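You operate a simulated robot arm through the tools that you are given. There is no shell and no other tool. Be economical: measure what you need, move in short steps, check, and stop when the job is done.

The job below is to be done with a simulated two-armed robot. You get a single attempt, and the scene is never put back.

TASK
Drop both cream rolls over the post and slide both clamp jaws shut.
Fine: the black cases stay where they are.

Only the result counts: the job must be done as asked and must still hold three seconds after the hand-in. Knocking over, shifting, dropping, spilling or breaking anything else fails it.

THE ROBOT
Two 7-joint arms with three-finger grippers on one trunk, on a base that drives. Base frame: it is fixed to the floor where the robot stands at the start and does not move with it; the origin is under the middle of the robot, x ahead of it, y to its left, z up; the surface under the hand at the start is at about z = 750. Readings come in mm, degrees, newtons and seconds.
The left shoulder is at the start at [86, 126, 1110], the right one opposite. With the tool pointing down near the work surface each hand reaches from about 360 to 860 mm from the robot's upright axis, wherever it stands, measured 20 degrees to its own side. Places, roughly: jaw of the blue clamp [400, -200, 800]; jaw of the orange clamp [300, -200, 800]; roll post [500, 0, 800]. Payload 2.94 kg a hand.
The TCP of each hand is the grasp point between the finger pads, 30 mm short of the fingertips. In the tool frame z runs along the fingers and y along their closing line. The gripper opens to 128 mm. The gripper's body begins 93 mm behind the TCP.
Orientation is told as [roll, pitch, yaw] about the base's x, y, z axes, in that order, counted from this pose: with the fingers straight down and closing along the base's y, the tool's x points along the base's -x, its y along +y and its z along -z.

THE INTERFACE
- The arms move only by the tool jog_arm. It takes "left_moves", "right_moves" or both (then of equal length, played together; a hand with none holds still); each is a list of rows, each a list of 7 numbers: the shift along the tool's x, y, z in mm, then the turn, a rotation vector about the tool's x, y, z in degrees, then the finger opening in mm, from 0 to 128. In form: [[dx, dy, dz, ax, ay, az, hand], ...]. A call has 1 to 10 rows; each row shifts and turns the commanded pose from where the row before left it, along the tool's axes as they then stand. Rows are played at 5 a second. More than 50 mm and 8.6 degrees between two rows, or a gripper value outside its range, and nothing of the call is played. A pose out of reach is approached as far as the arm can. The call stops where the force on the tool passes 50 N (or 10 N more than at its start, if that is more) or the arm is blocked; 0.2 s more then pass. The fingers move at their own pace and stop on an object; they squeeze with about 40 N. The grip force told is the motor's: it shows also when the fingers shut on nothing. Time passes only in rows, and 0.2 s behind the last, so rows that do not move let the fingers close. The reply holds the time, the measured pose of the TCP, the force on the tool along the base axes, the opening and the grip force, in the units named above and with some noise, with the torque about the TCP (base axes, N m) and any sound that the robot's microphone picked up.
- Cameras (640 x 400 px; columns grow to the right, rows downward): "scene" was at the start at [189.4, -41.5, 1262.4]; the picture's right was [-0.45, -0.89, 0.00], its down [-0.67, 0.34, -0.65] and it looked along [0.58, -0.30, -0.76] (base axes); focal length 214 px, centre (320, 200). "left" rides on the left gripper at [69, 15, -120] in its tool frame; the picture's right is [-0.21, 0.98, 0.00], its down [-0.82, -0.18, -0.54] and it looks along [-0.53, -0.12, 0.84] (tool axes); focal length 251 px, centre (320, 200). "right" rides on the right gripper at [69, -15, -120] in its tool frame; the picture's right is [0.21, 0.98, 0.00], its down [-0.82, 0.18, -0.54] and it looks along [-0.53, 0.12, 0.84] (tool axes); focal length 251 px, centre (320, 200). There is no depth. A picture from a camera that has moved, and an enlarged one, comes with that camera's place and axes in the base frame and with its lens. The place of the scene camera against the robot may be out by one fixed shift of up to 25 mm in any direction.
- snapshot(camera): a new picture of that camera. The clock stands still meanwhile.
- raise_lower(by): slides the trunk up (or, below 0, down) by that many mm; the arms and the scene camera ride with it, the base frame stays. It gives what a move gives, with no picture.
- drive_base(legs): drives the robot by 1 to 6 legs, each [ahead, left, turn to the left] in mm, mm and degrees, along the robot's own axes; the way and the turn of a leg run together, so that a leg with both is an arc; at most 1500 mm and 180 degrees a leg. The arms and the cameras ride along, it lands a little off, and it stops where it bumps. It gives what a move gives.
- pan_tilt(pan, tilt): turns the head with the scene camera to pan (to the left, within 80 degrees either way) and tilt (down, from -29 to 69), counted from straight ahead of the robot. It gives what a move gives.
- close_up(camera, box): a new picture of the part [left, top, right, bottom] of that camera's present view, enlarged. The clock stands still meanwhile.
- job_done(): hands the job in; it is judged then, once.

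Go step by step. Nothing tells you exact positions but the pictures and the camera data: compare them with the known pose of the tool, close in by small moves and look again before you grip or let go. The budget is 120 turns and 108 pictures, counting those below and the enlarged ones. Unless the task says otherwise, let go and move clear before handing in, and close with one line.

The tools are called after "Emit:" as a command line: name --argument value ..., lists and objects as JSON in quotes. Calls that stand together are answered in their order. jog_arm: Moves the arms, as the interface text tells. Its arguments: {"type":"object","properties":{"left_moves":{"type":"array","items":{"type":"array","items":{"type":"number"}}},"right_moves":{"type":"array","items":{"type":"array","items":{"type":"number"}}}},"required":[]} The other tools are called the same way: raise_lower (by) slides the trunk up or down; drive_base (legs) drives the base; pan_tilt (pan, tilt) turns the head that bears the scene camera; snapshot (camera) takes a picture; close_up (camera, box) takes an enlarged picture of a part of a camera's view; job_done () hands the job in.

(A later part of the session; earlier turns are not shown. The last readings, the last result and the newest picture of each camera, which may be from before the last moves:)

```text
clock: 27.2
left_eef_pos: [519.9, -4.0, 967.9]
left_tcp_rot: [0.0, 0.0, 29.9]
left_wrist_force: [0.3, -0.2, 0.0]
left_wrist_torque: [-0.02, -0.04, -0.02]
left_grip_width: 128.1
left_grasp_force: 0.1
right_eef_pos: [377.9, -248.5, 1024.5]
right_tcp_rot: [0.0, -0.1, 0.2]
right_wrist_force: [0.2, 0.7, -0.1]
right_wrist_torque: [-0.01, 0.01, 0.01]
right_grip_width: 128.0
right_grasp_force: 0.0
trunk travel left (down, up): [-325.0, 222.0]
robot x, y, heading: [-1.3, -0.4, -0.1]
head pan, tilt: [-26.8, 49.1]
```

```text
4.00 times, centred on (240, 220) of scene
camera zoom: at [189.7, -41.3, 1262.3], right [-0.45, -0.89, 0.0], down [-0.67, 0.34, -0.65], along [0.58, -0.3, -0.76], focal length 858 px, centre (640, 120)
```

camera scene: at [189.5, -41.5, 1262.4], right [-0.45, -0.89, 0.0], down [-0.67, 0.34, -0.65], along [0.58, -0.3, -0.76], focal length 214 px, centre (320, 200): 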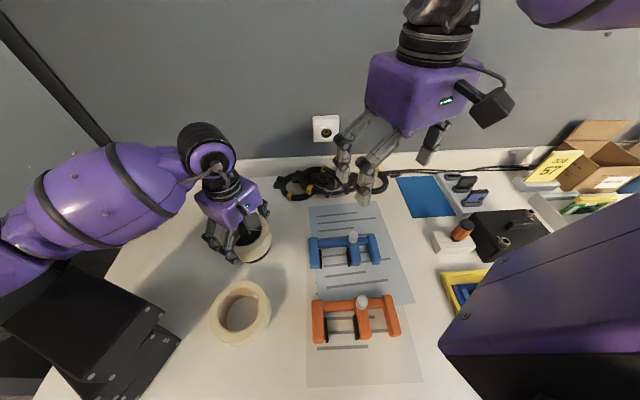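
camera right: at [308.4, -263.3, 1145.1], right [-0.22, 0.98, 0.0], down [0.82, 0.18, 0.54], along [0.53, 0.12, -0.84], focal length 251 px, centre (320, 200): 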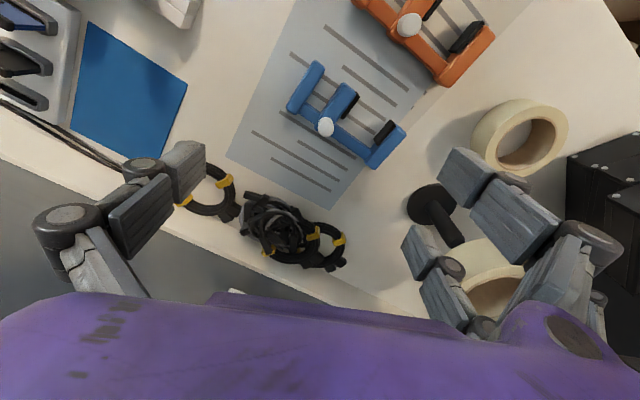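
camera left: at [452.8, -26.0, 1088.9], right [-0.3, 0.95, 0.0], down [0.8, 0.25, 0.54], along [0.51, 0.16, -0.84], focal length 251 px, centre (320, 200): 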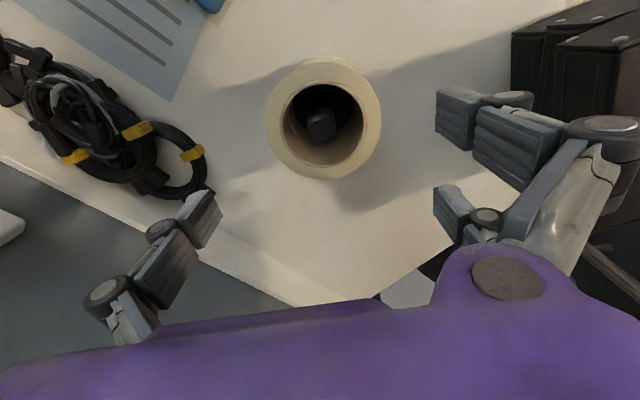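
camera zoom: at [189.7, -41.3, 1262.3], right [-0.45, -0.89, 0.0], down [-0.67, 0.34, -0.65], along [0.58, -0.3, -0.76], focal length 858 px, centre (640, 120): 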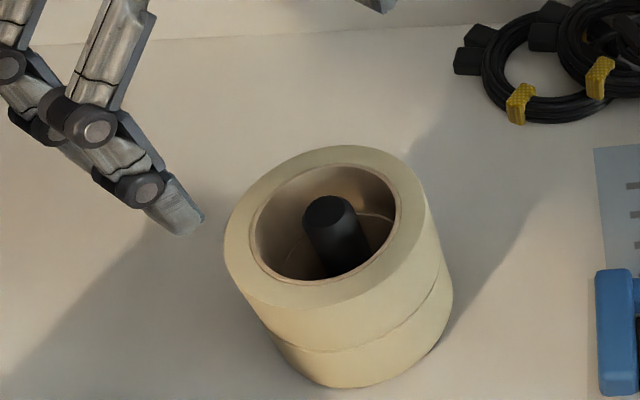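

Both rolls sit on the post. Now the clamps: I'll retreat the left hand to the left and bring the right hand over the blue knob (about [408, -231, 799]).

Emit:
jog_arm --left_moves '[[0, 0, -35, 0, 0, 0, 128], [-17, 29, -20, 0, 0, 0, 128], [-17, 29, 0, 0, 0, 0, 128], [-17, 29, 0, 0, 0, 0, 128], [0, 0, 0, 0, 0, 0, 128]]' --right_moves '[[0, 0, 0, 0, 0, 0, 110], [-10, 6, 25, 0, 0, 0, 80], [-10, 6, 25, 0, 0, 0, 50], [-10, 5, 25, 0, 0, 0, 50], [0, 0, 0, 0, 0, 0, 50]]'

Emit:
snapshot --camera "right"

Emit:
close_up --camera "scene" --box '[280, 210, 440, 350]'

```text
clock: 28.4
left_eef_pos: [520.8, 97.2, 1023.0]
left_tcp_rot: [-0.1, 0.0, 30.0]
left_wrist_force: [0.3, -0.5, 0.5]
left_wrist_torque: [0.0, -0.01, -0.03]
left_grip_width: 127.7
left_grasp_force: 0.1
right_eef_pos: [408.3, -231.9, 948.5]
right_tcp_rot: [0.0, -0.1, 0.1]
right_wrist_force: [0.2, 0.0, -0.4]
right_wrist_torque: [0.04, 0.02, -0.02]
right_grip_width: 49.9
right_grasp_force: 0.1
trunk travel left (down, up): [-325.0, 222.0]
robot x, y, heading: [2.3, 2.9, 0.2]
head pan, tilt: [-26.8, 49.1]
```

```text
70 pictures are left
camera right: at [338.7, -247.9, 1069.0], right [-0.22, 0.98, 0.0], down [0.82, 0.18, 0.54], along [0.53, 0.12, -0.84], focal length 251 px, centre (320, 200)
```

right: 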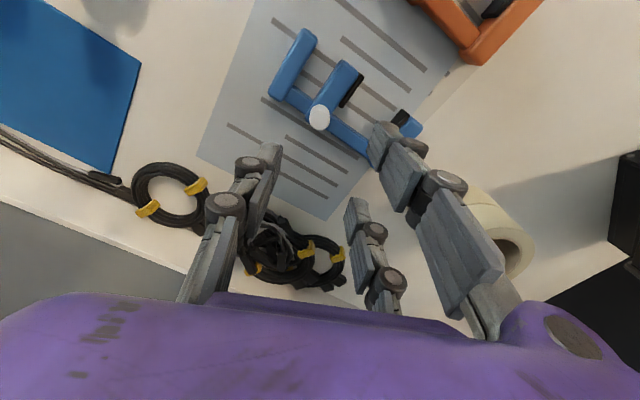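

```text
2.86 times, centred on (360, 280) of scene
camera zoom: at [189.2, -42.5, 1262.4], right [-0.45, -0.89, 0.0], down [-0.67, 0.34, -0.65], along [0.58, -0.29, -0.76], focal length 613 px, centre (206, -29)
```

zoom: 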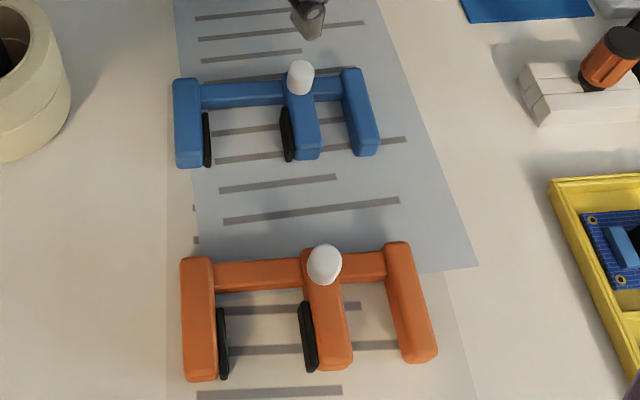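

The clamps are yawed about -23° (slide direction toward the fixed jaw ≈ (0.39, 0.92)). I'll yaw the right hand to match and come lower for a close look.

Emit:
jog_arm --right_moves '[[0, 0, 20, 0, 0, 7.7, 50], [0, 0, 20, 0, 0, 7.7, 50], [0, 0, 20, 0, 0, 7.6, 50], [0, 0, 10, 0, 0, 0, 50], [0, 0, 0, 0, 0, 0, 50]]'

Emit:
snapshot --camera "right"

Emit:
close_up --camera "scene" --box '[280, 190, 440, 290]'

```text
clock: 29.6
left_eef_pos: [521.5, 98.1, 1023.6]
left_tcp_rot: [0.0, 0.0, 30.0]
left_wrist_force: [-0.3, 0.3, 0.0]
left_wrist_torque: [0.0, -0.01, -0.02]
left_grip_width: 128.1
left_grasp_force: 0.1
right_eef_pos: [408.9, -232.2, 879.9]
right_tcp_rot: [-0.1, 0.0, -23.0]
right_wrist_force: [0.6, -0.1, -0.2]
right_wrist_torque: [0.02, -0.03, -0.01]
right_grip_width: 50.1
right_grasp_force: 0.1
trunk travel left (down, up): [-325.0, 222.0]
robot x, y, heading: [-2.9, -2.8, 0.0]
head pan, tilt: [-26.8, 49.1]
```

```text
68 pictures are left
camera right: at [339.3, -218.2, 999.2], right [0.18, 0.98, 0.0], down [0.83, -0.15, 0.54], along [0.53, -0.1, -0.84], focal length 251 px, centre (320, 200)
```

right: 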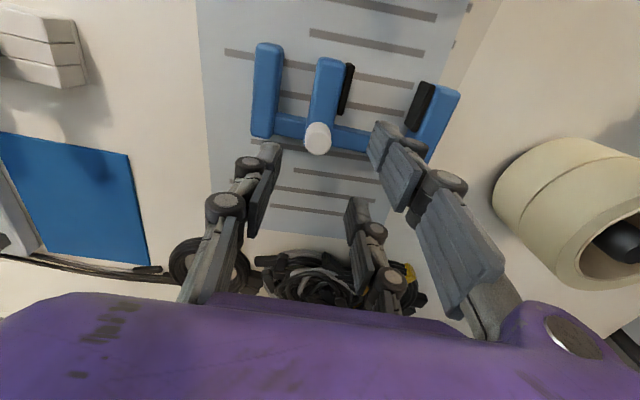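

```text
4.00 times, centred on (360, 240) of scene
camera zoom: at [189.3, -41.5, 1262.4], right [-0.45, -0.89, 0.0], down [-0.67, 0.34, -0.65], along [0.58, -0.3, -0.76], focal length 858 px, centre (160, 40)
```

zoom: 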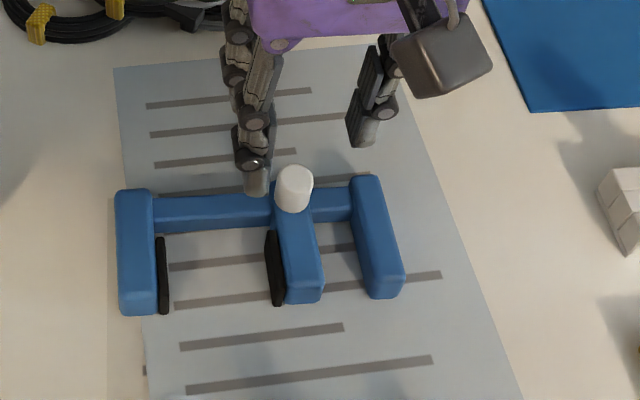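

The bar is parallel to the tool's closing line and the knob is at about (406, -233, 799). I'll descend with fingers open 50 to TCP z≈810, so the tips stay above the jaws.

Emit:
jog_arm --right_moves '[[2.5, -0.5, 20, 0, 0, 0, 50], [0, 0, 20, 0, 0, 0, 50], [0, 0, 15, 0, 0, 0, 50], [0, 0, 8, 0, 0, 0, 50], [0, 0, 0, 0, 0, 0, 50]]'

Emit:
snapshot --camera "right"

Emit:
close_up --camera "scene" --box '[280, 190, 440, 290]'

```text
clock: 30.8
left_eef_pos: [520.8, 98.4, 1022.9]
left_tcp_rot: [0.0, 0.0, 30.0]
left_wrist_force: [0.4, 0.9, 0.3]
left_wrist_torque: [-0.03, 0.0, 0.02]
left_grip_width: 128.1
left_grasp_force: 0.1
right_eef_pos: [405.4, -230.0, 816.6]
right_tcp_rot: [0.0, -0.1, -23.0]
right_wrist_force: [-0.6, 0.0, -0.1]
right_wrist_torque: [0.0, 0.02, 0.0]
right_grip_width: 49.9
right_grasp_force: 0.2
trunk travel left (down, up): [-325.0, 222.0]
robot x, y, heading: [-0.0, 2.9, -0.4]
head pan, tilt: [-26.8, 49.1]
```

```text
66 pictures are left
camera right: at [335.7, -217.9, 936.4], right [0.18, 0.98, 0.0], down [0.83, -0.15, 0.54], along [0.53, -0.1, -0.84], focal length 251 px, centre (320, 200)
```

right: 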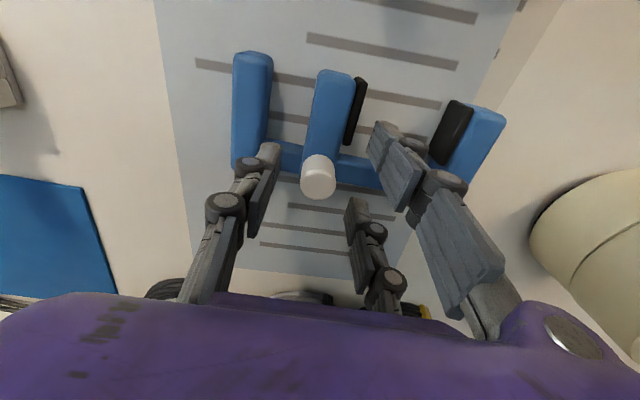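

```text
4.00 times, centred on (360, 240) of scene
camera zoom: at [190.9, -39.9, 1263.5], right [-0.43, -0.9, 0.0], down [-0.68, 0.32, -0.67], along [0.6, -0.28, -0.75], focal length 858 px, centre (160, 40)
```

zoom: 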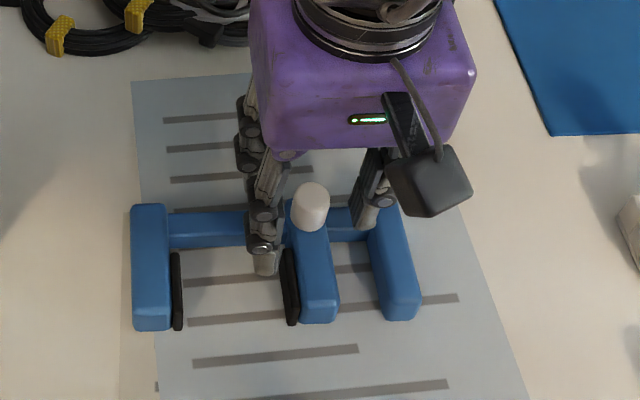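

The knob's top is about z=801 and it lies between the fingers. I'll lower 7 mm and close on it.

Emit:
jog_arm --right_moves '[[-2, -1, 4, 0, 0, 0, 50], [0, 0, 3, 0, 0, 0, 50], [0, 0, 0, 0, 0, 0, 30], [0, 0, 0, 0, 0, 0, 12], [0, 0, 0, 0, 0, 0, 12]]'

Emit:
snapshot --camera "right"

Emit:
close_up --camera "scene" --box '[280, 190, 440, 290]'

```text
clock: 32.0
left_eef_pos: [521.7, 98.2, 1022.8]
left_tcp_rot: [0.0, 0.0, 30.0]
left_wrist_force: [0.2, -0.4, 0.0]
left_wrist_torque: [0.01, 0.03, 0.0]
left_grip_width: 128.0
left_grasp_force: 0.0
right_eef_pos: [406.7, -232.4, 809.4]
right_tcp_rot: [0.0, 0.0, -22.9]
right_wrist_force: [0.0, -0.3, 0.3]
right_wrist_torque: [0.01, 0.01, -0.01]
right_grip_width: 12.1
right_grasp_force: 0.3
trunk travel left (down, up): [-325.0, 222.0]
robot x, y, heading: [-3.2, -3.1, 0.0]
head pan, tilt: [-26.8, 49.1]
```

```text
64 pictures are left
camera right: at [337.6, -220.0, 929.7], right [0.18, 0.98, 0.0], down [0.83, -0.15, 0.54], along [0.53, -0.1, -0.84], focal length 251 px, centre (320, 200)
```

right: 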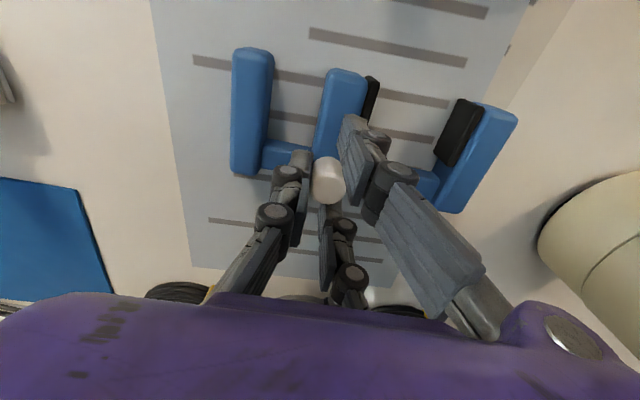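

```text
4.00 times, centred on (360, 240) of scene
camera zoom: at [191.6, -39.1, 1263.9], right [-0.41, -0.91, 0.0], down [-0.68, 0.31, -0.67], along [0.61, -0.28, -0.74], focal length 858 px, centre (160, 40)
```

zoom: 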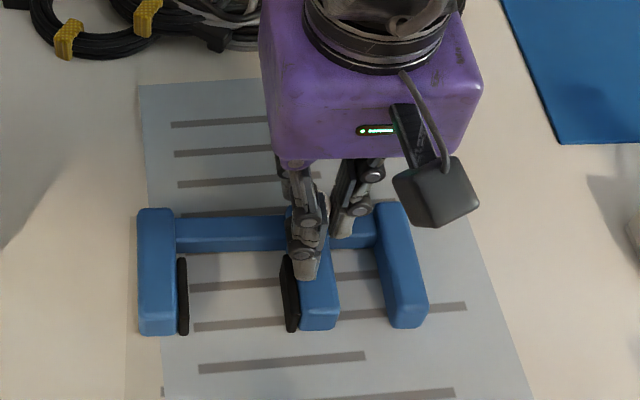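

The fingers reached 12 mm without gripping, so the knob must be offset. I'll look closely, and check the scene view, which has drifted slightly.

Emit:
close_up --camera "right" --box '[220, 40, 420, 240]'

Emit:
snapshot --camera "scene"

Emit:
close_up --camera "scene" --box '[330, 220, 390, 270]'

Emit:
snapshot --camera "left"

```text
2.00 times, centred on (320, 140) of right
camera zoom: at [337.6, -220.0, 929.7], right [0.18, 0.98, 0.0], down [0.83, -0.15, 0.54], along [0.53, -0.1, -0.84], focal length 503 px, centre (320, 320)
```

zoom: 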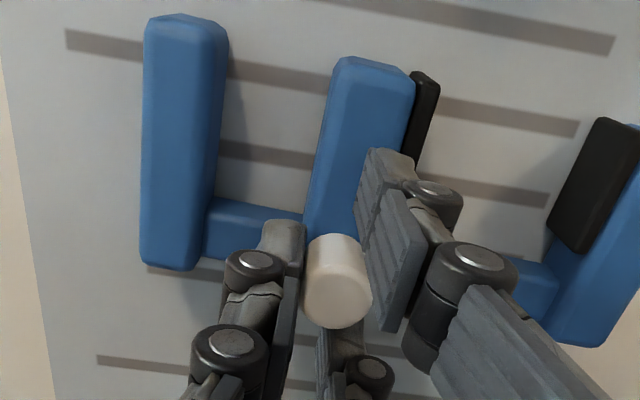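

```text
61 pictures are left
camera scene: at [191.6, -39.1, 1263.9], right [-0.41, -0.91, 0.0], down [-0.68, 0.31, -0.67], along [0.61, -0.28, -0.74], focal length 214 px, centre (320, 200)
```

scene: 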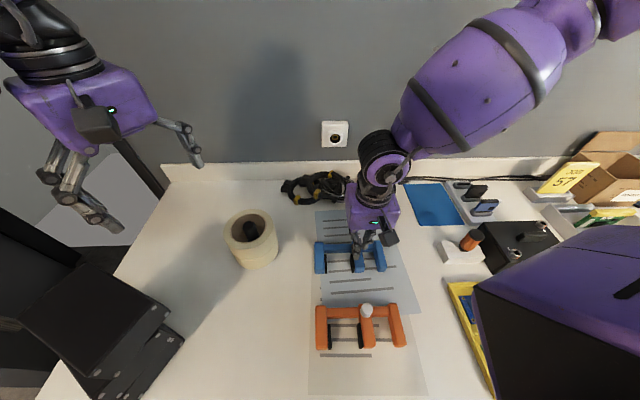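

```text
8.00 times, centred on (360, 245) of scene
camera zoom: at [191.6, -39.1, 1263.9], right [-0.41, -0.91, 0.0], down [-0.68, 0.31, -0.67], along [0.61, -0.28, -0.74], focal length 1716 px, centre (0, -160)
```

zoom: 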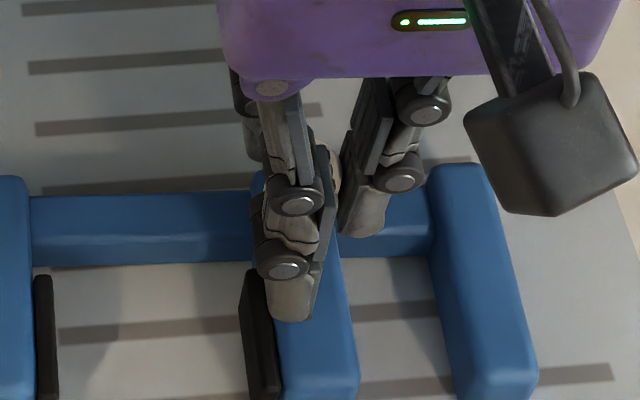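

```text
59 pictures are left
camera left: at [454.1, 76.4, 1142.8], right [-0.3, 0.95, 0.0], down [0.8, 0.25, 0.54], along [0.52, 0.16, -0.84], focal length 251 px, centre (320, 200)
```

left: 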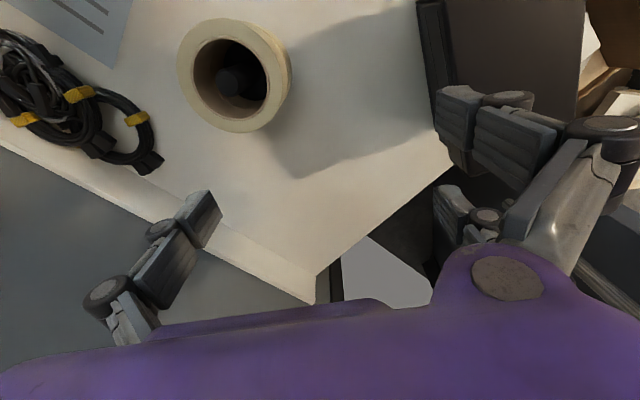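

The knob looks to lie between the pads. I'll close further to see where the fingers stop.

Emit:
jog_arm --right_moves '[[0, 0, 0, 0, 0, 0, 6], [0, 0, 0, 0, 0, 0, 0], [0, 0, 0, 0, 0, 0, 0]]'

Emit:
close_up --camera "right" --box '[220, 40, 420, 240]'

```text
clock: 32.8
left_eef_pos: [520.6, 98.2, 1023.7]
left_tcp_rot: [0.0, -0.1, 30.0]
left_wrist_force: [0.3, 0.3, 0.2]
left_wrist_torque: [0.02, 0.02, 0.01]
left_grip_width: 128.0
left_grasp_force: 0.1
right_eef_pos: [406.4, -232.9, 809.7]
right_tcp_rot: [0.0, -0.1, -22.8]
right_wrist_force: [-1.5, 0.1, -0.2]
right_wrist_torque: [-0.03, 0.0, 0.01]
right_grip_width: 0.1
right_grasp_force: 2.6
trunk travel left (down, up): [-325.0, 222.0]
robot x, y, heading: [4.1, 1.3, -0.1]
head pan, tilt: [-26.8, 49.1]
```

```text
2.00 times, centred on (320, 140) of right
camera zoom: at [337.6, -219.9, 929.8], right [0.18, 0.98, 0.0], down [0.83, -0.15, 0.54], along [0.53, -0.1, -0.84], focal length 503 px, centre (320, 320)
```

zoom: 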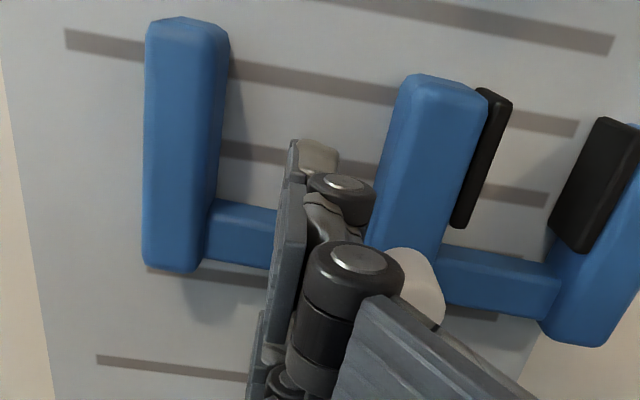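

The hand is really three-fingered: the single finger passed between the pair and slid the knob +y, so the jaw moves easily. With about 28 mm of gap left, I'll push along tool +y with the closed hand.

Emit:
jog_arm --right_moves '[[0, 4, 0, 0, 0, 0, 0], [0, 4, 0, 0, 0, 0, 0], [0, 4, 0, 0, 0, 0, 0], [0, 4, 0, 0, 0, 0, 0]]'

Emit:
snapshot --camera "right"

Emit:
close_up --camera "scene" --box '[300, 200, 420, 300]'

```text
clock: 33.8
left_eef_pos: [521.7, 97.7, 1023.9]
left_tcp_rot: [0.0, 0.0, 30.0]
left_wrist_force: [1.4, -0.1, -1.0]
left_wrist_torque: [0.0, 0.0, 0.01]
left_grip_width: 127.7
left_grasp_force: 0.0
right_eef_pos: [414.0, -218.2, 811.3]
right_tcp_rot: [0.1, 0.1, -22.9]
right_wrist_force: [-0.3, 0.8, -0.4]
right_wrist_torque: [-0.01, 0.01, -0.04]
right_grip_width: 0.2
right_grasp_force: 3.0
trunk travel left (down, up): [-325.0, 222.0]
robot x, y, heading: [1.8, 2.4, -0.1]
head pan, tilt: [-26.8, 49.1]
```

```text
57 pictures are left
camera right: at [344.5, -204.7, 930.9], right [0.18, 0.98, 0.0], down [0.83, -0.15, 0.54], along [0.53, -0.1, -0.84], focal length 251 px, centre (320, 200)
```

right: 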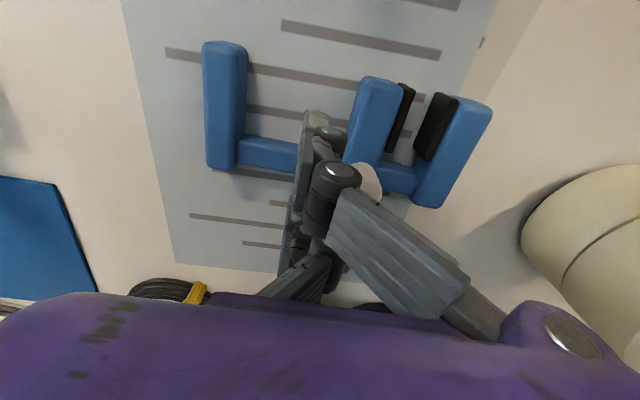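

```text
4.00 times, centred on (360, 250) of scene
camera zoom: at [192.3, -38.1, 1264.2], right [-0.4, -0.92, 0.0], down [-0.68, 0.3, -0.67], along [0.62, -0.27, -0.74], focal length 858 px, centre (160, 0)
```

zoom: 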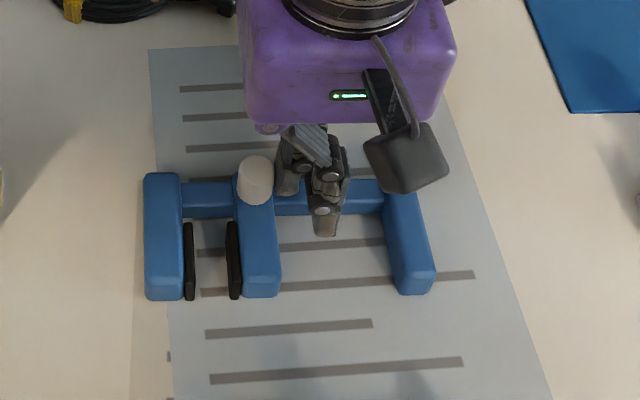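

Pushing works with low force. About 15 mm of gap remains, so I'll continue.

Emit:
jog_arm --right_moves '[[0, 3, 0, 0, 0, 0, 0], [0, 3, 0, 0, 0, 0, 0], [0, 3, 0, 0, 0, 0, 0], [0, 2, 0, 0, 0, 0, 0]]'

Emit:
snapshot --camera "right"

```text
clock: 34.8
left_eef_pos: [520.7, 98.5, 1022.3]
left_tcp_rot: [-0.1, 0.0, 30.0]
left_wrist_force: [-0.8, -0.5, -0.1]
left_wrist_torque: [0.0, 0.01, -0.04]
left_grip_width: 128.1
left_grasp_force: 0.1
right_eef_pos: [416.7, -207.3, 809.8]
right_tcp_rot: [-0.1, -0.1, -23.0]
right_wrist_force: [-0.2, -0.7, 0.6]
right_wrist_torque: [0.0, 0.01, 0.0]
right_grip_width: 0.0
right_grasp_force: 3.3
trunk travel left (down, up): [-325.0, 222.0]
robot x, y, heading: [1.1, -3.0, 0.2]
head pan, tilt: [-26.8, 49.1]
```

```text
55 pictures are left
camera right: at [348.5, -194.4, 930.2], right [0.18, 0.98, 0.0], down [0.83, -0.15, 0.54], along [0.53, -0.1, -0.84], focal length 251 px, centre (320, 200)
```

right: 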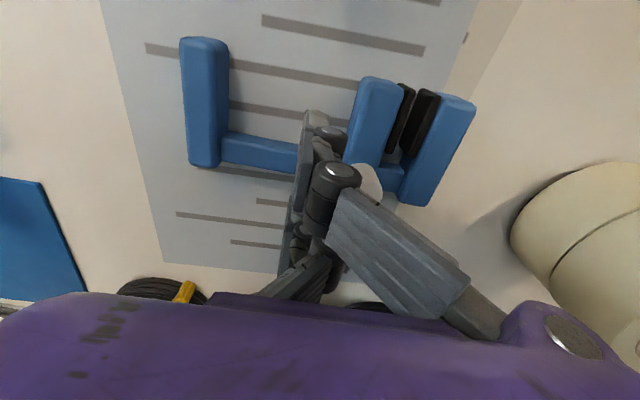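

A few millimetres remain; I'll take small steps until the force rises.

Emit:
jog_arm --right_moves '[[0, 1.5, 0, 0, 0, 0, 0], [0, 1.5, 0, 0, 0, 0, 0], [0, 1, 0, 0, 0, 0, 0], [0, 0, 0, 0, 0, 0, 0]]'

Emit:
close_up --camera "right" --box '[320, 60, 480, 220]'

```text
clock: 35.8
left_eef_pos: [521.3, 98.3, 1023.6]
left_tcp_rot: [0.1, 0.0, 30.0]
left_wrist_force: [0.3, -0.6, 0.1]
left_wrist_torque: [0.0, 0.02, -0.01]
left_grip_width: 128.1
left_grasp_force: 0.1
right_eef_pos: [418.7, -204.6, 810.4]
right_tcp_rot: [0.0, 0.1, -22.9]
right_wrist_force: [-0.1, -0.9, 0.1]
right_wrist_torque: [-0.01, -0.01, 0.03]
right_grip_width: 0.0
right_grasp_force: 3.1
trunk travel left (down, up): [-325.0, 222.0]
robot x, y, heading: [-0.2, 4.2, 0.1]
head pan, tilt: [-26.8, 49.1]
```

```text
2.50 times, centred on (400, 140) of right
camera zoom: at [350.1, -191.3, 930.0], right [0.18, 0.98, 0.0], down [0.83, -0.15, 0.54], along [0.53, -0.1, -0.84], focal length 629 px, centre (120, 350)
```

zoom: 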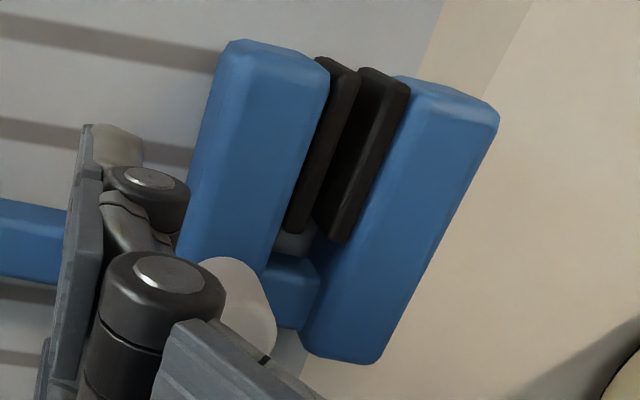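

Still a thin gap and no force. Continuing.

Emit:
jog_arm --right_moves '[[0, 1, 0, 0, 0, 0, 0], [0, 1, 0, 0, 0, 0, 0], [0, 1, 0, 0, 0, 0, 0], [0, 0, 0, 0, 0, 0, 0]]'

Emit:
close_up --camera "right" --box '[320, 60, 480, 220]'

```text
clock: 36.8
left_eef_pos: [521.3, 97.4, 1023.6]
left_tcp_rot: [-0.1, 0.1, 30.0]
left_wrist_force: [0.2, 0.7, 0.0]
left_wrist_torque: [0.0, -0.01, 0.02]
left_grip_width: 128.0
left_grasp_force: 0.1
right_eef_pos: [420.0, -201.6, 810.1]
right_tcp_rot: [0.0, 0.0, -22.8]
right_wrist_force: [0.4, -0.2, -0.1]
right_wrist_torque: [0.0, 0.0, 0.01]
right_grip_width: 0.0
right_grasp_force: 3.1
trunk travel left (down, up): [-325.0, 222.0]
robot x, y, heading: [-0.8, -0.2, -0.1]
head pan, tilt: [-26.8, 49.1]
```

```text
2.50 times, centred on (400, 140) of right
camera zoom: at [351.4, -188.3, 929.6], right [0.18, 0.98, 0.0], down [0.83, -0.15, 0.54], along [0.53, -0.1, -0.84], focal length 629 px, centre (120, 350)
```

zoom: 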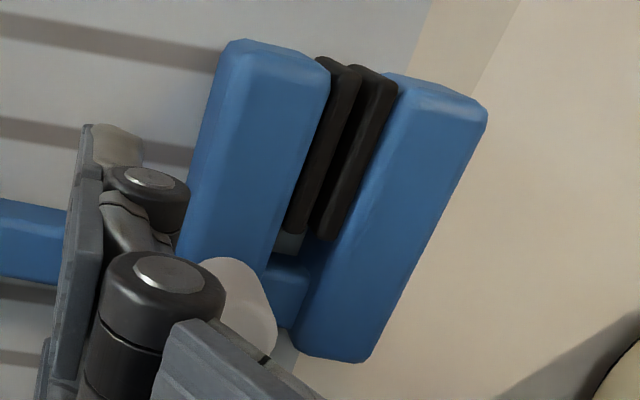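

Emit:
jog_arm --right_moves '[[0, 1, 0, 0, 0, 0, 0], [0, 1, 0, 0, 0, 0, 0], [0, 0.5, 0, 0, 0, 0, 0], [0, 0, 0, 0, 0, 0, 0]]'

Emit:
close_up --camera "right" --box '[320, 60, 480, 220]'

```text
clock: 37.8
left_eef_pos: [521.3, 97.4, 1022.5]
left_tcp_rot: [-0.1, 0.0, 30.0]
left_wrist_force: [0.3, 0.2, 0.2]
left_wrist_torque: [0.0, 0.0, 0.0]
left_grip_width: 128.1
left_grasp_force: 0.1
right_eef_pos: [422.0, -198.9, 810.7]
right_tcp_rot: [0.0, -0.1, -22.9]
right_wrist_force: [0.2, 0.8, -0.6]
right_wrist_torque: [-0.02, 0.01, 0.07]
right_grip_width: 0.1
right_grasp_force: 3.2
trunk travel left (down, up): [-325.0, 222.0]
robot x, y, heading: [3.8, -0.1, -0.2]
head pan, tilt: [-26.8, 49.1]
```

```text
2.50 times, centred on (400, 140) of right
camera zoom: at [352.9, -186.0, 929.6], right [0.18, 0.98, 0.0], down [0.83, -0.15, 0.54], along [0.53, -0.1, -0.84], focal length 629 px, centre (120, 350)
```

zoom: 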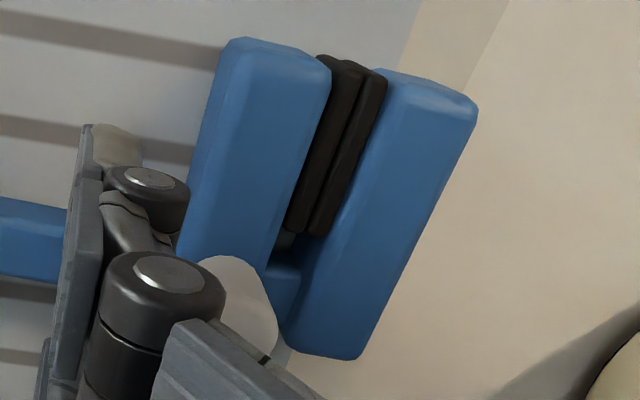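

The pads nearly touch. I'll push until I feel them meet.

Emit:
jog_arm --right_moves '[[0, 0.7, 0, 0, 0, 0, 0], [0, 0.7, 0, 0, 0, 0, 0], [0, 0.7, 0, 0, 0, 0, 0], [0, 0, 0, 0, 0, 0, 0]]'

Emit:
close_up --camera "right" --box '[320, 60, 480, 220]'

```text
clock: 38.8
left_eef_pos: [520.8, 98.8, 1022.9]
left_tcp_rot: [-0.1, 0.1, 30.0]
left_wrist_force: [0.1, 0.0, 0.4]
left_wrist_torque: [0.01, 0.01, -0.01]
left_grip_width: 128.0
left_grasp_force: 0.0
right_eef_pos: [421.7, -198.3, 810.1]
right_tcp_rot: [0.0, 0.0, -22.9]
right_wrist_force: [-0.2, 0.1, 0.9]
right_wrist_torque: [-0.02, 0.01, 0.02]
right_grip_width: 0.0
right_grasp_force: 2.9
trunk travel left (down, up): [-325.0, 222.0]
robot x, y, heading: [-0.6, 0.4, 0.2]
head pan, tilt: [-26.8, 49.1]
```

```text
2.50 times, centred on (400, 140) of right
camera zoom: at [353.5, -184.5, 929.8], right [0.18, 0.98, 0.0], down [0.83, -0.15, 0.54], along [0.53, -0.1, -0.84], focal length 629 px, centre (120, 350)
```

zoom: 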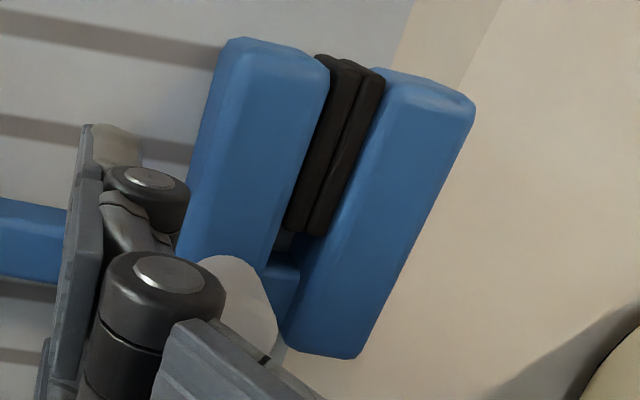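

Emit:
jog_arm --right_moves '[[0, 0.7, 0, 0, 0, 0, 0], [0, 0.7, 0, 0, 0, 0, 0], [0, 0.7, 0, 0, 0, 0, 0], [0, 0, 0, 0, 0, 0, 0]]'

Emit:
close_up --camera "right" --box '[320, 60, 480, 220]'

```text
clock: 39.8
left_eef_pos: [520.9, 98.3, 1022.7]
left_tcp_rot: [0.1, 0.0, 30.1]
left_wrist_force: [-0.6, 0.1, -0.5]
left_wrist_torque: [0.01, -0.01, 0.0]
left_grip_width: 128.0
left_grasp_force: 0.0
right_eef_pos: [424.3, -195.5, 810.6]
right_tcp_rot: [0.1, -0.2, -22.8]
right_wrist_force: [0.1, -0.9, 1.1]
right_wrist_torque: [-0.03, -0.01, -0.04]
right_grip_width: 0.2
right_grasp_force: 2.4
trunk travel left (down, up): [-325.0, 222.0]
robot x, y, heading: [-1.7, 2.0, -0.1]
head pan, tilt: [-26.8, 49.1]
```

```text
2.50 times, centred on (400, 140) of right
camera zoom: at [354.0, -182.8, 930.2], right [0.18, 0.98, 0.0], down [0.83, -0.15, 0.54], along [0.53, -0.1, -0.84], focal length 629 px, centre (120, 350)
```

zoom: 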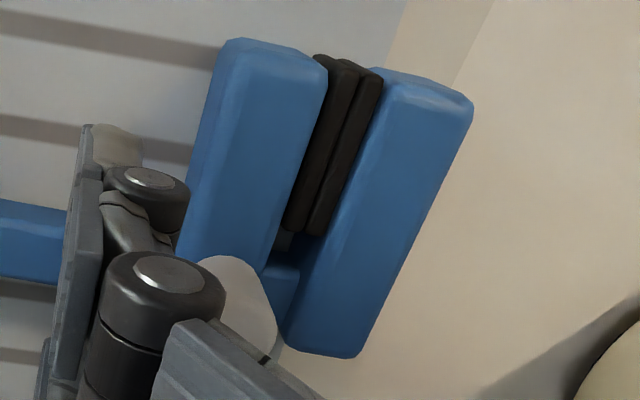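

The fixed jaw now moves along with the hand relative to the paper, so the pads have met and the blue clamp is shut. I'll back off and rise.

Emit:
jog_arm --right_moves '[[0, -4, 0, 0, 0, 0, 0], [0, -4, 0, 0, 0, 0, 0], [0, 0, -20, 0, 0, 0, 0], [0, 0, -35, 0, 0, 0, 0], [0, 0, -35, 0, 0, 0, 0], [0, 0, 0, 0, 0, 0, 0]]'

Emit:
snapshot --camera "right"

Emit:
close_up --camera "scene" --box '[290, 210, 450, 350]'

```text
clock: 41.2
left_eef_pos: [521.7, 98.8, 1022.7]
left_tcp_rot: [0.0, 0.0, 29.9]
left_wrist_force: [0.9, -0.1, -0.8]
left_wrist_torque: [0.01, 0.03, 0.01]
left_grip_width: 128.0
left_grasp_force: 0.0
right_eef_pos: [420.1, -203.7, 900.3]
right_tcp_rot: [-0.1, -0.1, -22.9]
right_wrist_force: [0.3, 0.0, -0.3]
right_wrist_torque: [0.0, 0.02, 0.02]
right_grip_width: 0.0
right_grasp_force: 3.0
trunk travel left (down, up): [-325.0, 222.0]
robot x, y, heading: [-1.1, 3.1, -0.0]
head pan, tilt: [-26.8, 49.1]
```

```text
49 pictures are left
camera right: at [350.7, -190.4, 1020.0], right [0.18, 0.98, 0.0], down [0.83, -0.15, 0.54], along [0.53, -0.1, -0.84], focal length 251 px, centre (320, 200)
```

right: 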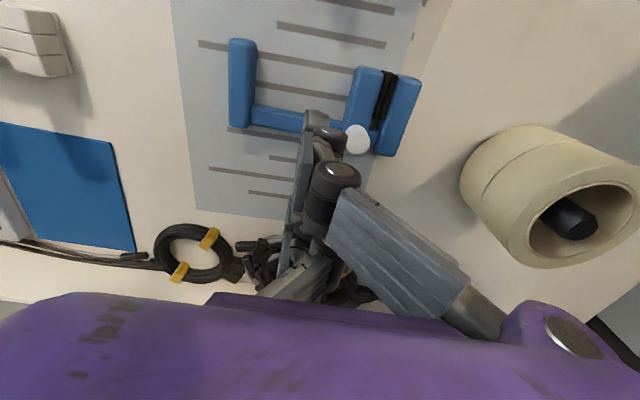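

```text
2.86 times, centred on (370, 280) of scene
camera zoom: at [189.8, -41.4, 1262.3], right [-0.45, -0.89, 0.0], down [-0.67, 0.34, -0.65], along [0.58, -0.3, -0.76], focal length 613 px, centre (177, -29)
```

zoom: 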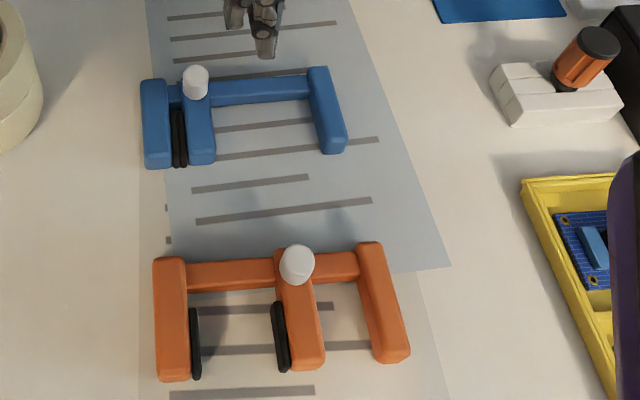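

The blue clamp is shut. The orange knob is at about (275, -165, 800), too close to the robot for the arm, so I'll raise both hands a little and back the base up 120 mm.

Emit:
jog_arm --left_moves '[[0, 0, -30, 0, 0, 0, 128], [0, 0, -30, 0, 0, 0, 128], [0, 0, 0, 0, 0, 0, 128]]' --right_moves '[[0, 0, -25, 0, 0, 0, 0], [0, 0, -25, 0, 0, 0, 0], [0, 0, 0, 0, 0, 0, 0]]'

Emit:
drive_base --legs '[[-120, 0, 0]]'

Emit:
snapshot --camera "right"

Emit:
snapshot --camera "scene"

```text
clock: 42.0
left_eef_pos: [522.4, 101.3, 1082.4]
left_tcp_rot: [-0.1, 0.1, 30.0]
left_wrist_force: [0.4, -0.5, 1.2]
left_wrist_torque: [-0.01, -0.02, -0.01]
left_grip_width: 128.0
left_grasp_force: 0.1
right_eef_pos: [419.8, -203.9, 949.2]
right_tcp_rot: [0.1, 0.0, -23.0]
right_wrist_force: [0.1, 0.7, -0.5]
right_wrist_torque: [-0.01, 0.02, 0.02]
right_grip_width: 0.0
right_grasp_force: 3.0
trunk travel left (down, up): [-325.0, 222.0]
robot x, y, heading: [0.7, -1.9, -0.0]
head pan, tilt: [-26.8, 49.1]
```

```text
clock: 43.2
left_eef_pos: [402.1, 100.8, 1081.7]
left_tcp_rot: [0.0, 0.0, 30.0]
left_wrist_force: [-0.2, 0.3, 0.3]
left_wrist_torque: [0.0, -0.03, -0.01]
left_grip_width: 127.8
left_grasp_force: 0.0
right_eef_pos: [299.3, -204.1, 949.5]
right_tcp_rot: [0.0, 0.0, -23.0]
right_wrist_force: [0.1, -0.8, 0.0]
right_wrist_torque: [-0.01, 0.01, 0.01]
right_grip_width: 0.0
right_grasp_force: 2.7
trunk travel left (down, up): [-325.0, 222.0]
robot x, y, heading: [-120.4, -1.2, -0.1]
head pan, tilt: [-26.8, 49.1]
```

```text
47 pictures are left
camera right: at [230.7, -190.4, 1069.9], right [0.18, 0.98, 0.0], down [0.83, -0.15, 0.54], along [0.53, -0.1, -0.84], focal length 251 px, centre (320, 200)
```

right: 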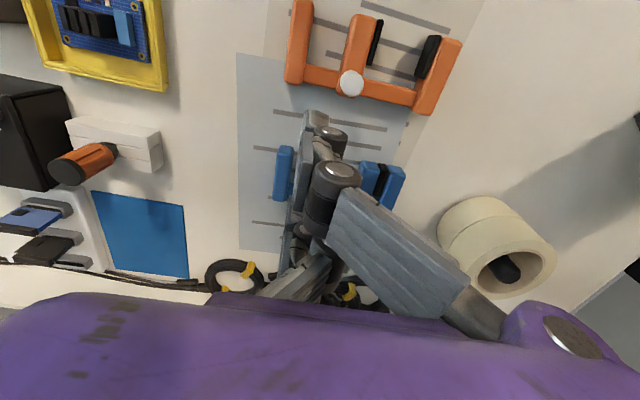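

```text
46 pictures are left
camera scene: at [69.6, -41.4, 1262.4], right [-0.45, -0.89, 0.0], down [-0.67, 0.34, -0.65], along [0.58, -0.3, -0.76], focal length 214 px, centre (320, 200)
```

scene: 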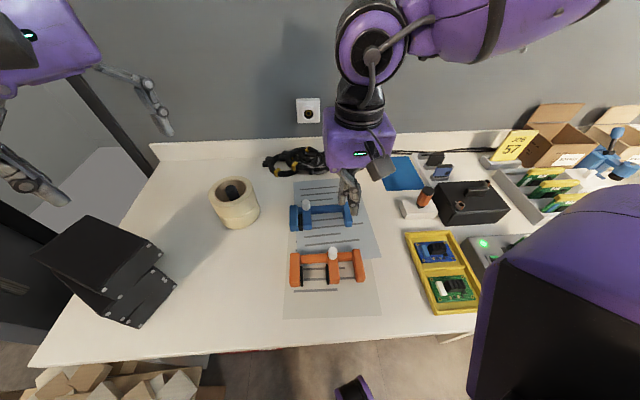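

The orange knob is at about (272, -167) and its bar has the same -23° direction. I'll move the closed hand to about 45 mm behind the knob (at the -y side) and lower to z≈850 for a look.

Emit:
jog_arm --right_moves '[[13, -7, 0, 0, 0, 0, 0], [13, -7, 0, 0, 0, 0, 0], [13, -7, 0, 0, 0, 0, 0], [0, 0, 35, 0, 0, 0, 0], [0, 0, 35, 0, 0, 0, 0], [0, 0, 30, 0, 0, 0, 0], [0, 0, 0, 0, 0, 0, 0]]'

Emit:
snapshot --camera "right"

Emit:
close_up --camera "scene" --box '[270, 190, 400, 290]'

```text
clock: 44.8
left_eef_pos: [402.4, 102.1, 1082.0]
left_tcp_rot: [0.0, 0.1, 30.1]
left_wrist_force: [-0.8, 0.4, -0.2]
left_wrist_torque: [-0.01, 0.04, 0.05]
left_grip_width: 128.0
left_grasp_force: 0.0
right_eef_pos: [256.7, -206.2, 851.4]
right_tcp_rot: [0.0, -0.1, -23.0]
right_wrist_force: [1.2, 0.5, 0.6]
right_wrist_torque: [0.02, 0.0, -0.03]
right_grip_width: 0.1
right_grasp_force: 3.2
trunk travel left (down, up): [-325.0, 222.0]
robot x, y, heading: [-121.6, -3.9, -0.1]
head pan, tilt: [-26.8, 49.1]
```

```text
45 pictures are left
camera right: at [187.2, -193.8, 970.4], right [0.18, 0.98, 0.0], down [0.83, -0.15, 0.54], along [0.53, -0.1, -0.84], focal length 251 px, centre (320, 200)
```

right: 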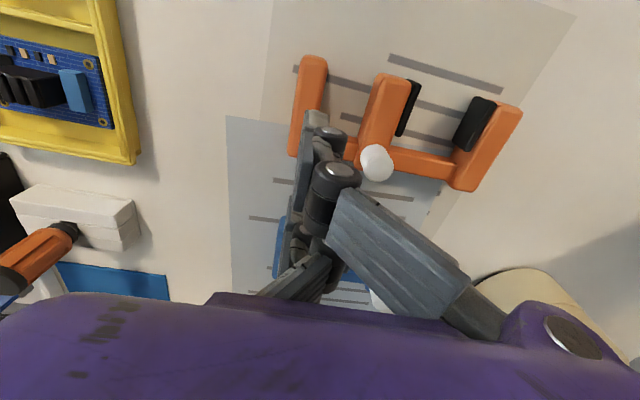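

```text
4.00 times, centred on (335, 240) of scene
camera zoom: at [69.2, -41.6, 1262.5], right [-0.45, -0.89, 0.0], down [-0.67, 0.34, -0.65], along [0.58, -0.3, -0.76], focal length 858 px, centre (260, 40)
```

zoom: 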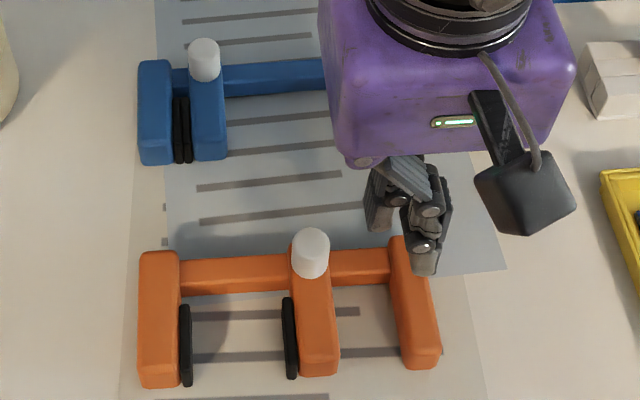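

Well placed: the knob is 41 mm ahead and laterally aligned. I'll lower to z≈814.

Emit:
jog_arm --right_moves '[[0, 0, 15, 0, 0, 0, 0], [0, 0, 12, 0, 0, 0, 0], [0, 0, 10, 0, 0, 0, 0], [0, 0, 0, 0, 0, 0, 0]]'

Emit:
snapshot --camera "right"

```text
clock: 45.8
left_eef_pos: [401.9, 99.7, 1081.9]
left_tcp_rot: [-0.1, 0.1, 30.1]
left_wrist_force: [-0.9, -0.7, 0.5]
left_wrist_torque: [-0.01, 0.01, -0.01]
left_grip_width: 128.2
left_grasp_force: 0.2
right_eef_pos: [255.9, -208.5, 812.6]
right_tcp_rot: [-0.1, 0.0, -22.9]
right_wrist_force: [0.3, 0.6, 0.3]
right_wrist_torque: [-0.02, 0.02, 0.03]
right_grip_width: 0.0
right_grasp_force: 3.0
trunk travel left (down, up): [-325.0, 222.0]
robot x, y, heading: [-121.3, -0.0, 0.1]
head pan, tilt: [-26.8, 49.1]
```

```text
43 pictures are left
camera right: at [186.3, -194.6, 932.9], right [0.18, 0.98, 0.0], down [0.83, -0.15, 0.54], along [0.53, -0.1, -0.84], focal length 251 px, centre (320, 200)
```

right: 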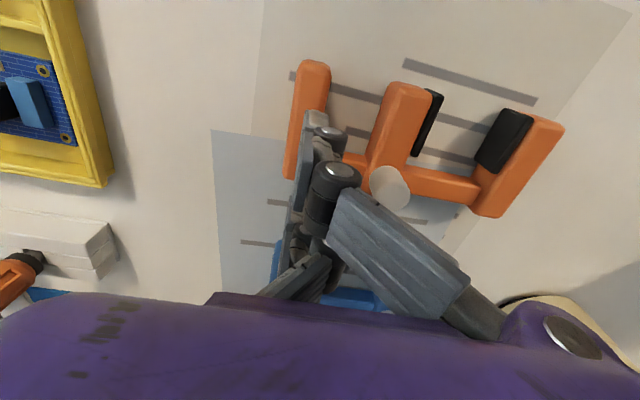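

Pushing +y now: contact expected after ~16 mm, then ~38 mm of jaw travel. First 35 mm.

Emit:
jog_arm --right_moves '[[0, 5, 0, 0, 0, 0, 0], [0, 5, 0, 0, 0, 0, 0], [0, 5, 0, 0, 0, 0, 0], [0, 5, 0, 0, 0, 0, 0], [0, 5, 0, 0, 0, 0, 0], [0, 5, 0, 0, 0, 0, 0], [0, 5, 0, 0, 0, 0, 0], [0, 0, 0, 0, 0, 0, 0]]'

Emit:
snapshot --camera "right"

Emit:
close_up --camera "scene" --box '[270, 190, 400, 290]'

```text
clock: 47.6
left_eef_pos: [401.6, 100.6, 1081.5]
left_tcp_rot: [0.1, 0.0, 30.0]
left_wrist_force: [-0.3, 0.3, 0.6]
left_wrist_torque: [0.0, -0.02, 0.02]
left_grip_width: 128.1
left_grasp_force: 0.1
right_eef_pos: [269.6, -175.6, 813.1]
right_tcp_rot: [0.0, -0.1, -22.9]
right_wrist_force: [0.2, 0.5, -0.1]
right_wrist_torque: [-0.04, -0.02, 0.0]
right_grip_width: 0.0
right_grasp_force: 2.8
trunk travel left (down, up): [-325.0, 222.0]
robot x, y, heading: [-116.7, 1.9, -0.1]
head pan, tilt: [-26.8, 49.1]
```

```text
42 pictures are left
camera right: at [199.9, -162.3, 932.9], right [0.18, 0.98, 0.0], down [0.83, -0.15, 0.54], along [0.53, -0.1, -0.84], focal length 251 px, centre (320, 200)
```

right: 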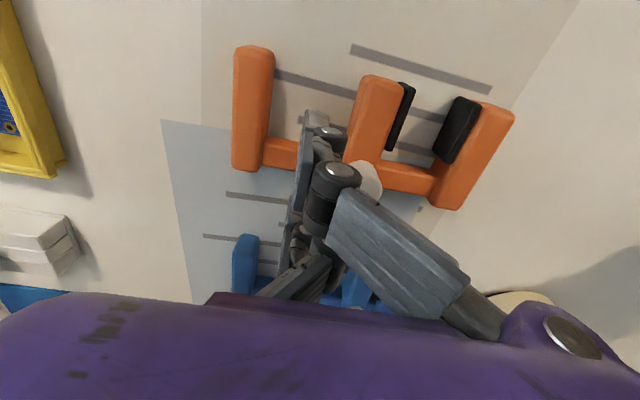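

```text
4.00 times, centred on (335, 240) of scene
camera zoom: at [73.7, -36.3, 1264.9], right [-0.38, -0.93, 0.0], down [-0.68, 0.28, -0.68], along [0.63, -0.26, -0.73], focal length 858 px, centre (260, 40)
```

zoom: 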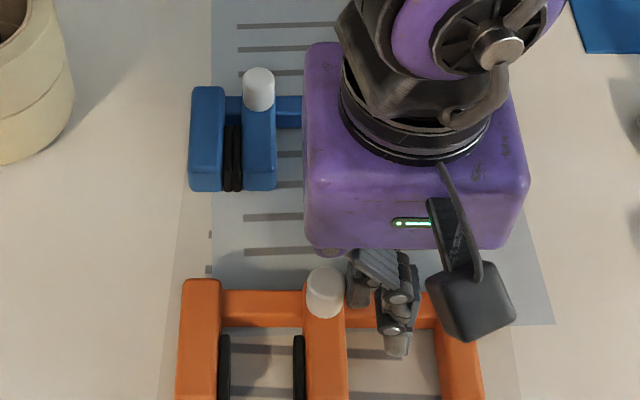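

Sliding fine, with roughly 28 mm to go. Another 18 mm.

Emit:
jog_arm --right_moves '[[0, 4, 0, 0, 0, 0, 0], [0, 4, 0, 0, 0, 0, 0], [0, 4, 0, 0, 0, 0, 0], [0, 3, 0, 0, 0, 0, 0], [0, 3, 0, 0, 0, 0, 0], [0, 0, 0, 0, 0, 0, 0]]'

Emit:
close_up --camera "right" --box '[320, 60, 480, 220]'

```text
clock: 49.0
left_eef_pos: [401.5, 101.7, 1082.3]
left_tcp_rot: [-0.1, 0.0, 30.0]
left_wrist_force: [-0.6, -0.5, 0.7]
left_wrist_torque: [0.06, 0.0, 0.02]
left_grip_width: 127.9
left_grasp_force: 0.1
right_eef_pos: [279.3, -157.1, 813.9]
right_tcp_rot: [0.0, -0.1, -22.9]
right_wrist_force: [0.3, -0.1, 0.6]
right_wrist_torque: [-0.01, -0.02, 0.0]
right_grip_width: 0.0
right_grasp_force: 2.4
trunk travel left (down, up): [-325.0, 222.0]
robot x, y, heading: [-116.8, -1.1, -0.2]
head pan, tilt: [-26.8, 49.1]
```

```text
2.50 times, centred on (400, 140) of right
camera zoom: at [207.9, -145.6, 933.1], right [0.18, 0.98, 0.0], down [0.83, -0.15, 0.54], along [0.53, -0.1, -0.84], focal length 629 px, centre (120, 350)
```

zoom: 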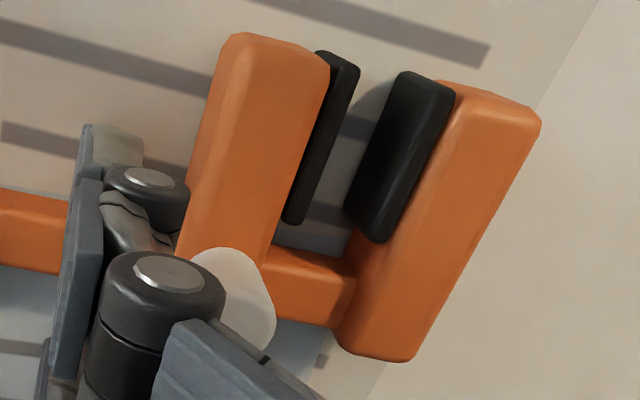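

About 11 mm left. Pushing 9.

Emit:
jog_arm --right_moves '[[0, 3, 0, 0, 0, 0, 0], [0, 3, 0, 0, 0, 0, 0], [0, 2, 0, 0, 0, 0, 0], [0, 0, 0, 0, 0, 0, 0]]'

Emit:
close_up --camera "right" --box '[320, 60, 480, 220]'

```text
clock: 50.0
left_eef_pos: [401.6, 99.9, 1081.2]
left_tcp_rot: [-0.1, 0.1, 30.0]
left_wrist_force: [0.3, 0.5, 0.1]
left_wrist_torque: [0.01, 0.04, 0.02]
left_grip_width: 127.7
left_grasp_force: 0.0
right_eef_pos: [279.0, -150.4, 812.8]
right_tcp_rot: [0.0, 0.0, -22.9]
right_wrist_force: [0.4, 0.3, 0.9]
right_wrist_torque: [-0.03, -0.02, 0.0]
right_grip_width: 0.1
right_grasp_force: 2.4
trunk travel left (down, up): [-325.0, 222.0]
robot x, y, heading: [-121.5, 2.1, 0.1]
head pan, tilt: [-26.8, 49.1]
```

```text
2.50 times, centred on (400, 140) of right
camera zoom: at [210.5, -138.3, 932.8], right [0.18, 0.98, 0.0], down [0.83, -0.15, 0.54], along [0.53, -0.1, -0.84], focal length 629 px, centre (120, 350)
```

zoom: 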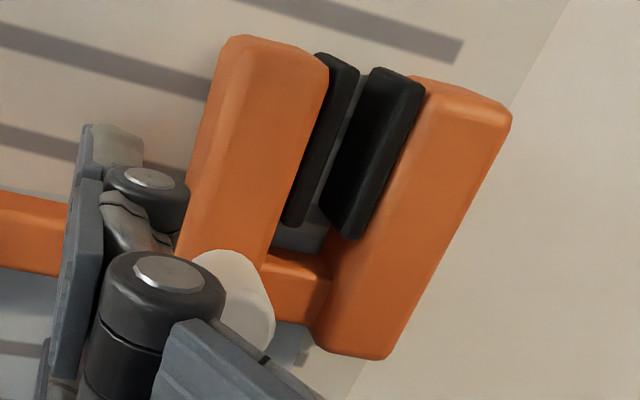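

About 4.5 mm left. Pushing 3.

Emit:
jog_arm --right_moves '[[0, 1, 0, 0, 0, 0, 0], [0, 1, 0, 0, 0, 0, 0], [0, 1, 0, 0, 0, 0, 0], [0, 0, 0, 0, 0, 0, 0]]'

Emit:
close_up --camera "right" --box '[320, 60, 480, 220]'

```text
clock: 51.0
left_eef_pos: [401.1, 100.2, 1081.3]
left_tcp_rot: [0.0, 0.0, 30.0]
left_wrist_force: [-0.1, -0.8, 0.0]
left_wrist_torque: [-0.02, -0.01, -0.02]
left_grip_width: 128.2
left_grasp_force: 0.1
right_eef_pos: [280.4, -149.5, 811.6]
right_tcp_rot: [0.0, -0.1, -22.9]
right_wrist_force: [-0.3, 1.3, 0.3]
right_wrist_torque: [0.03, 0.03, -0.03]
right_grip_width: 0.4
right_grasp_force: 3.0
trunk travel left (down, up): [-325.0, 222.0]
robot x, y, heading: [-124.3, 3.7, -0.1]
head pan, tilt: [-26.8, 49.1]
```

```text
2.50 times, centred on (400, 140) of right
camera zoom: at [212.1, -135.8, 932.7], right [0.18, 0.98, 0.0], down [0.83, -0.15, 0.54], along [0.53, -0.1, -0.84], focal length 629 px, centre (120, 350)
```

zoom: 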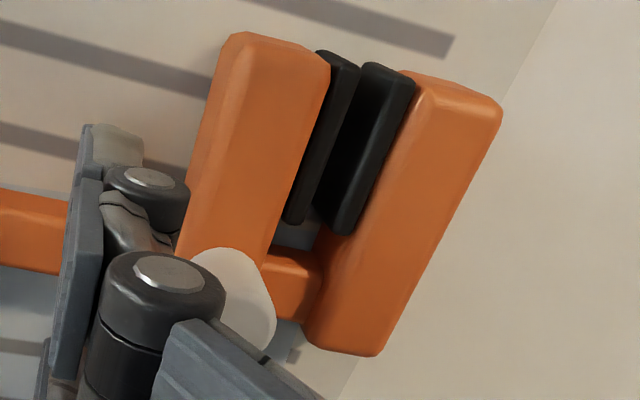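

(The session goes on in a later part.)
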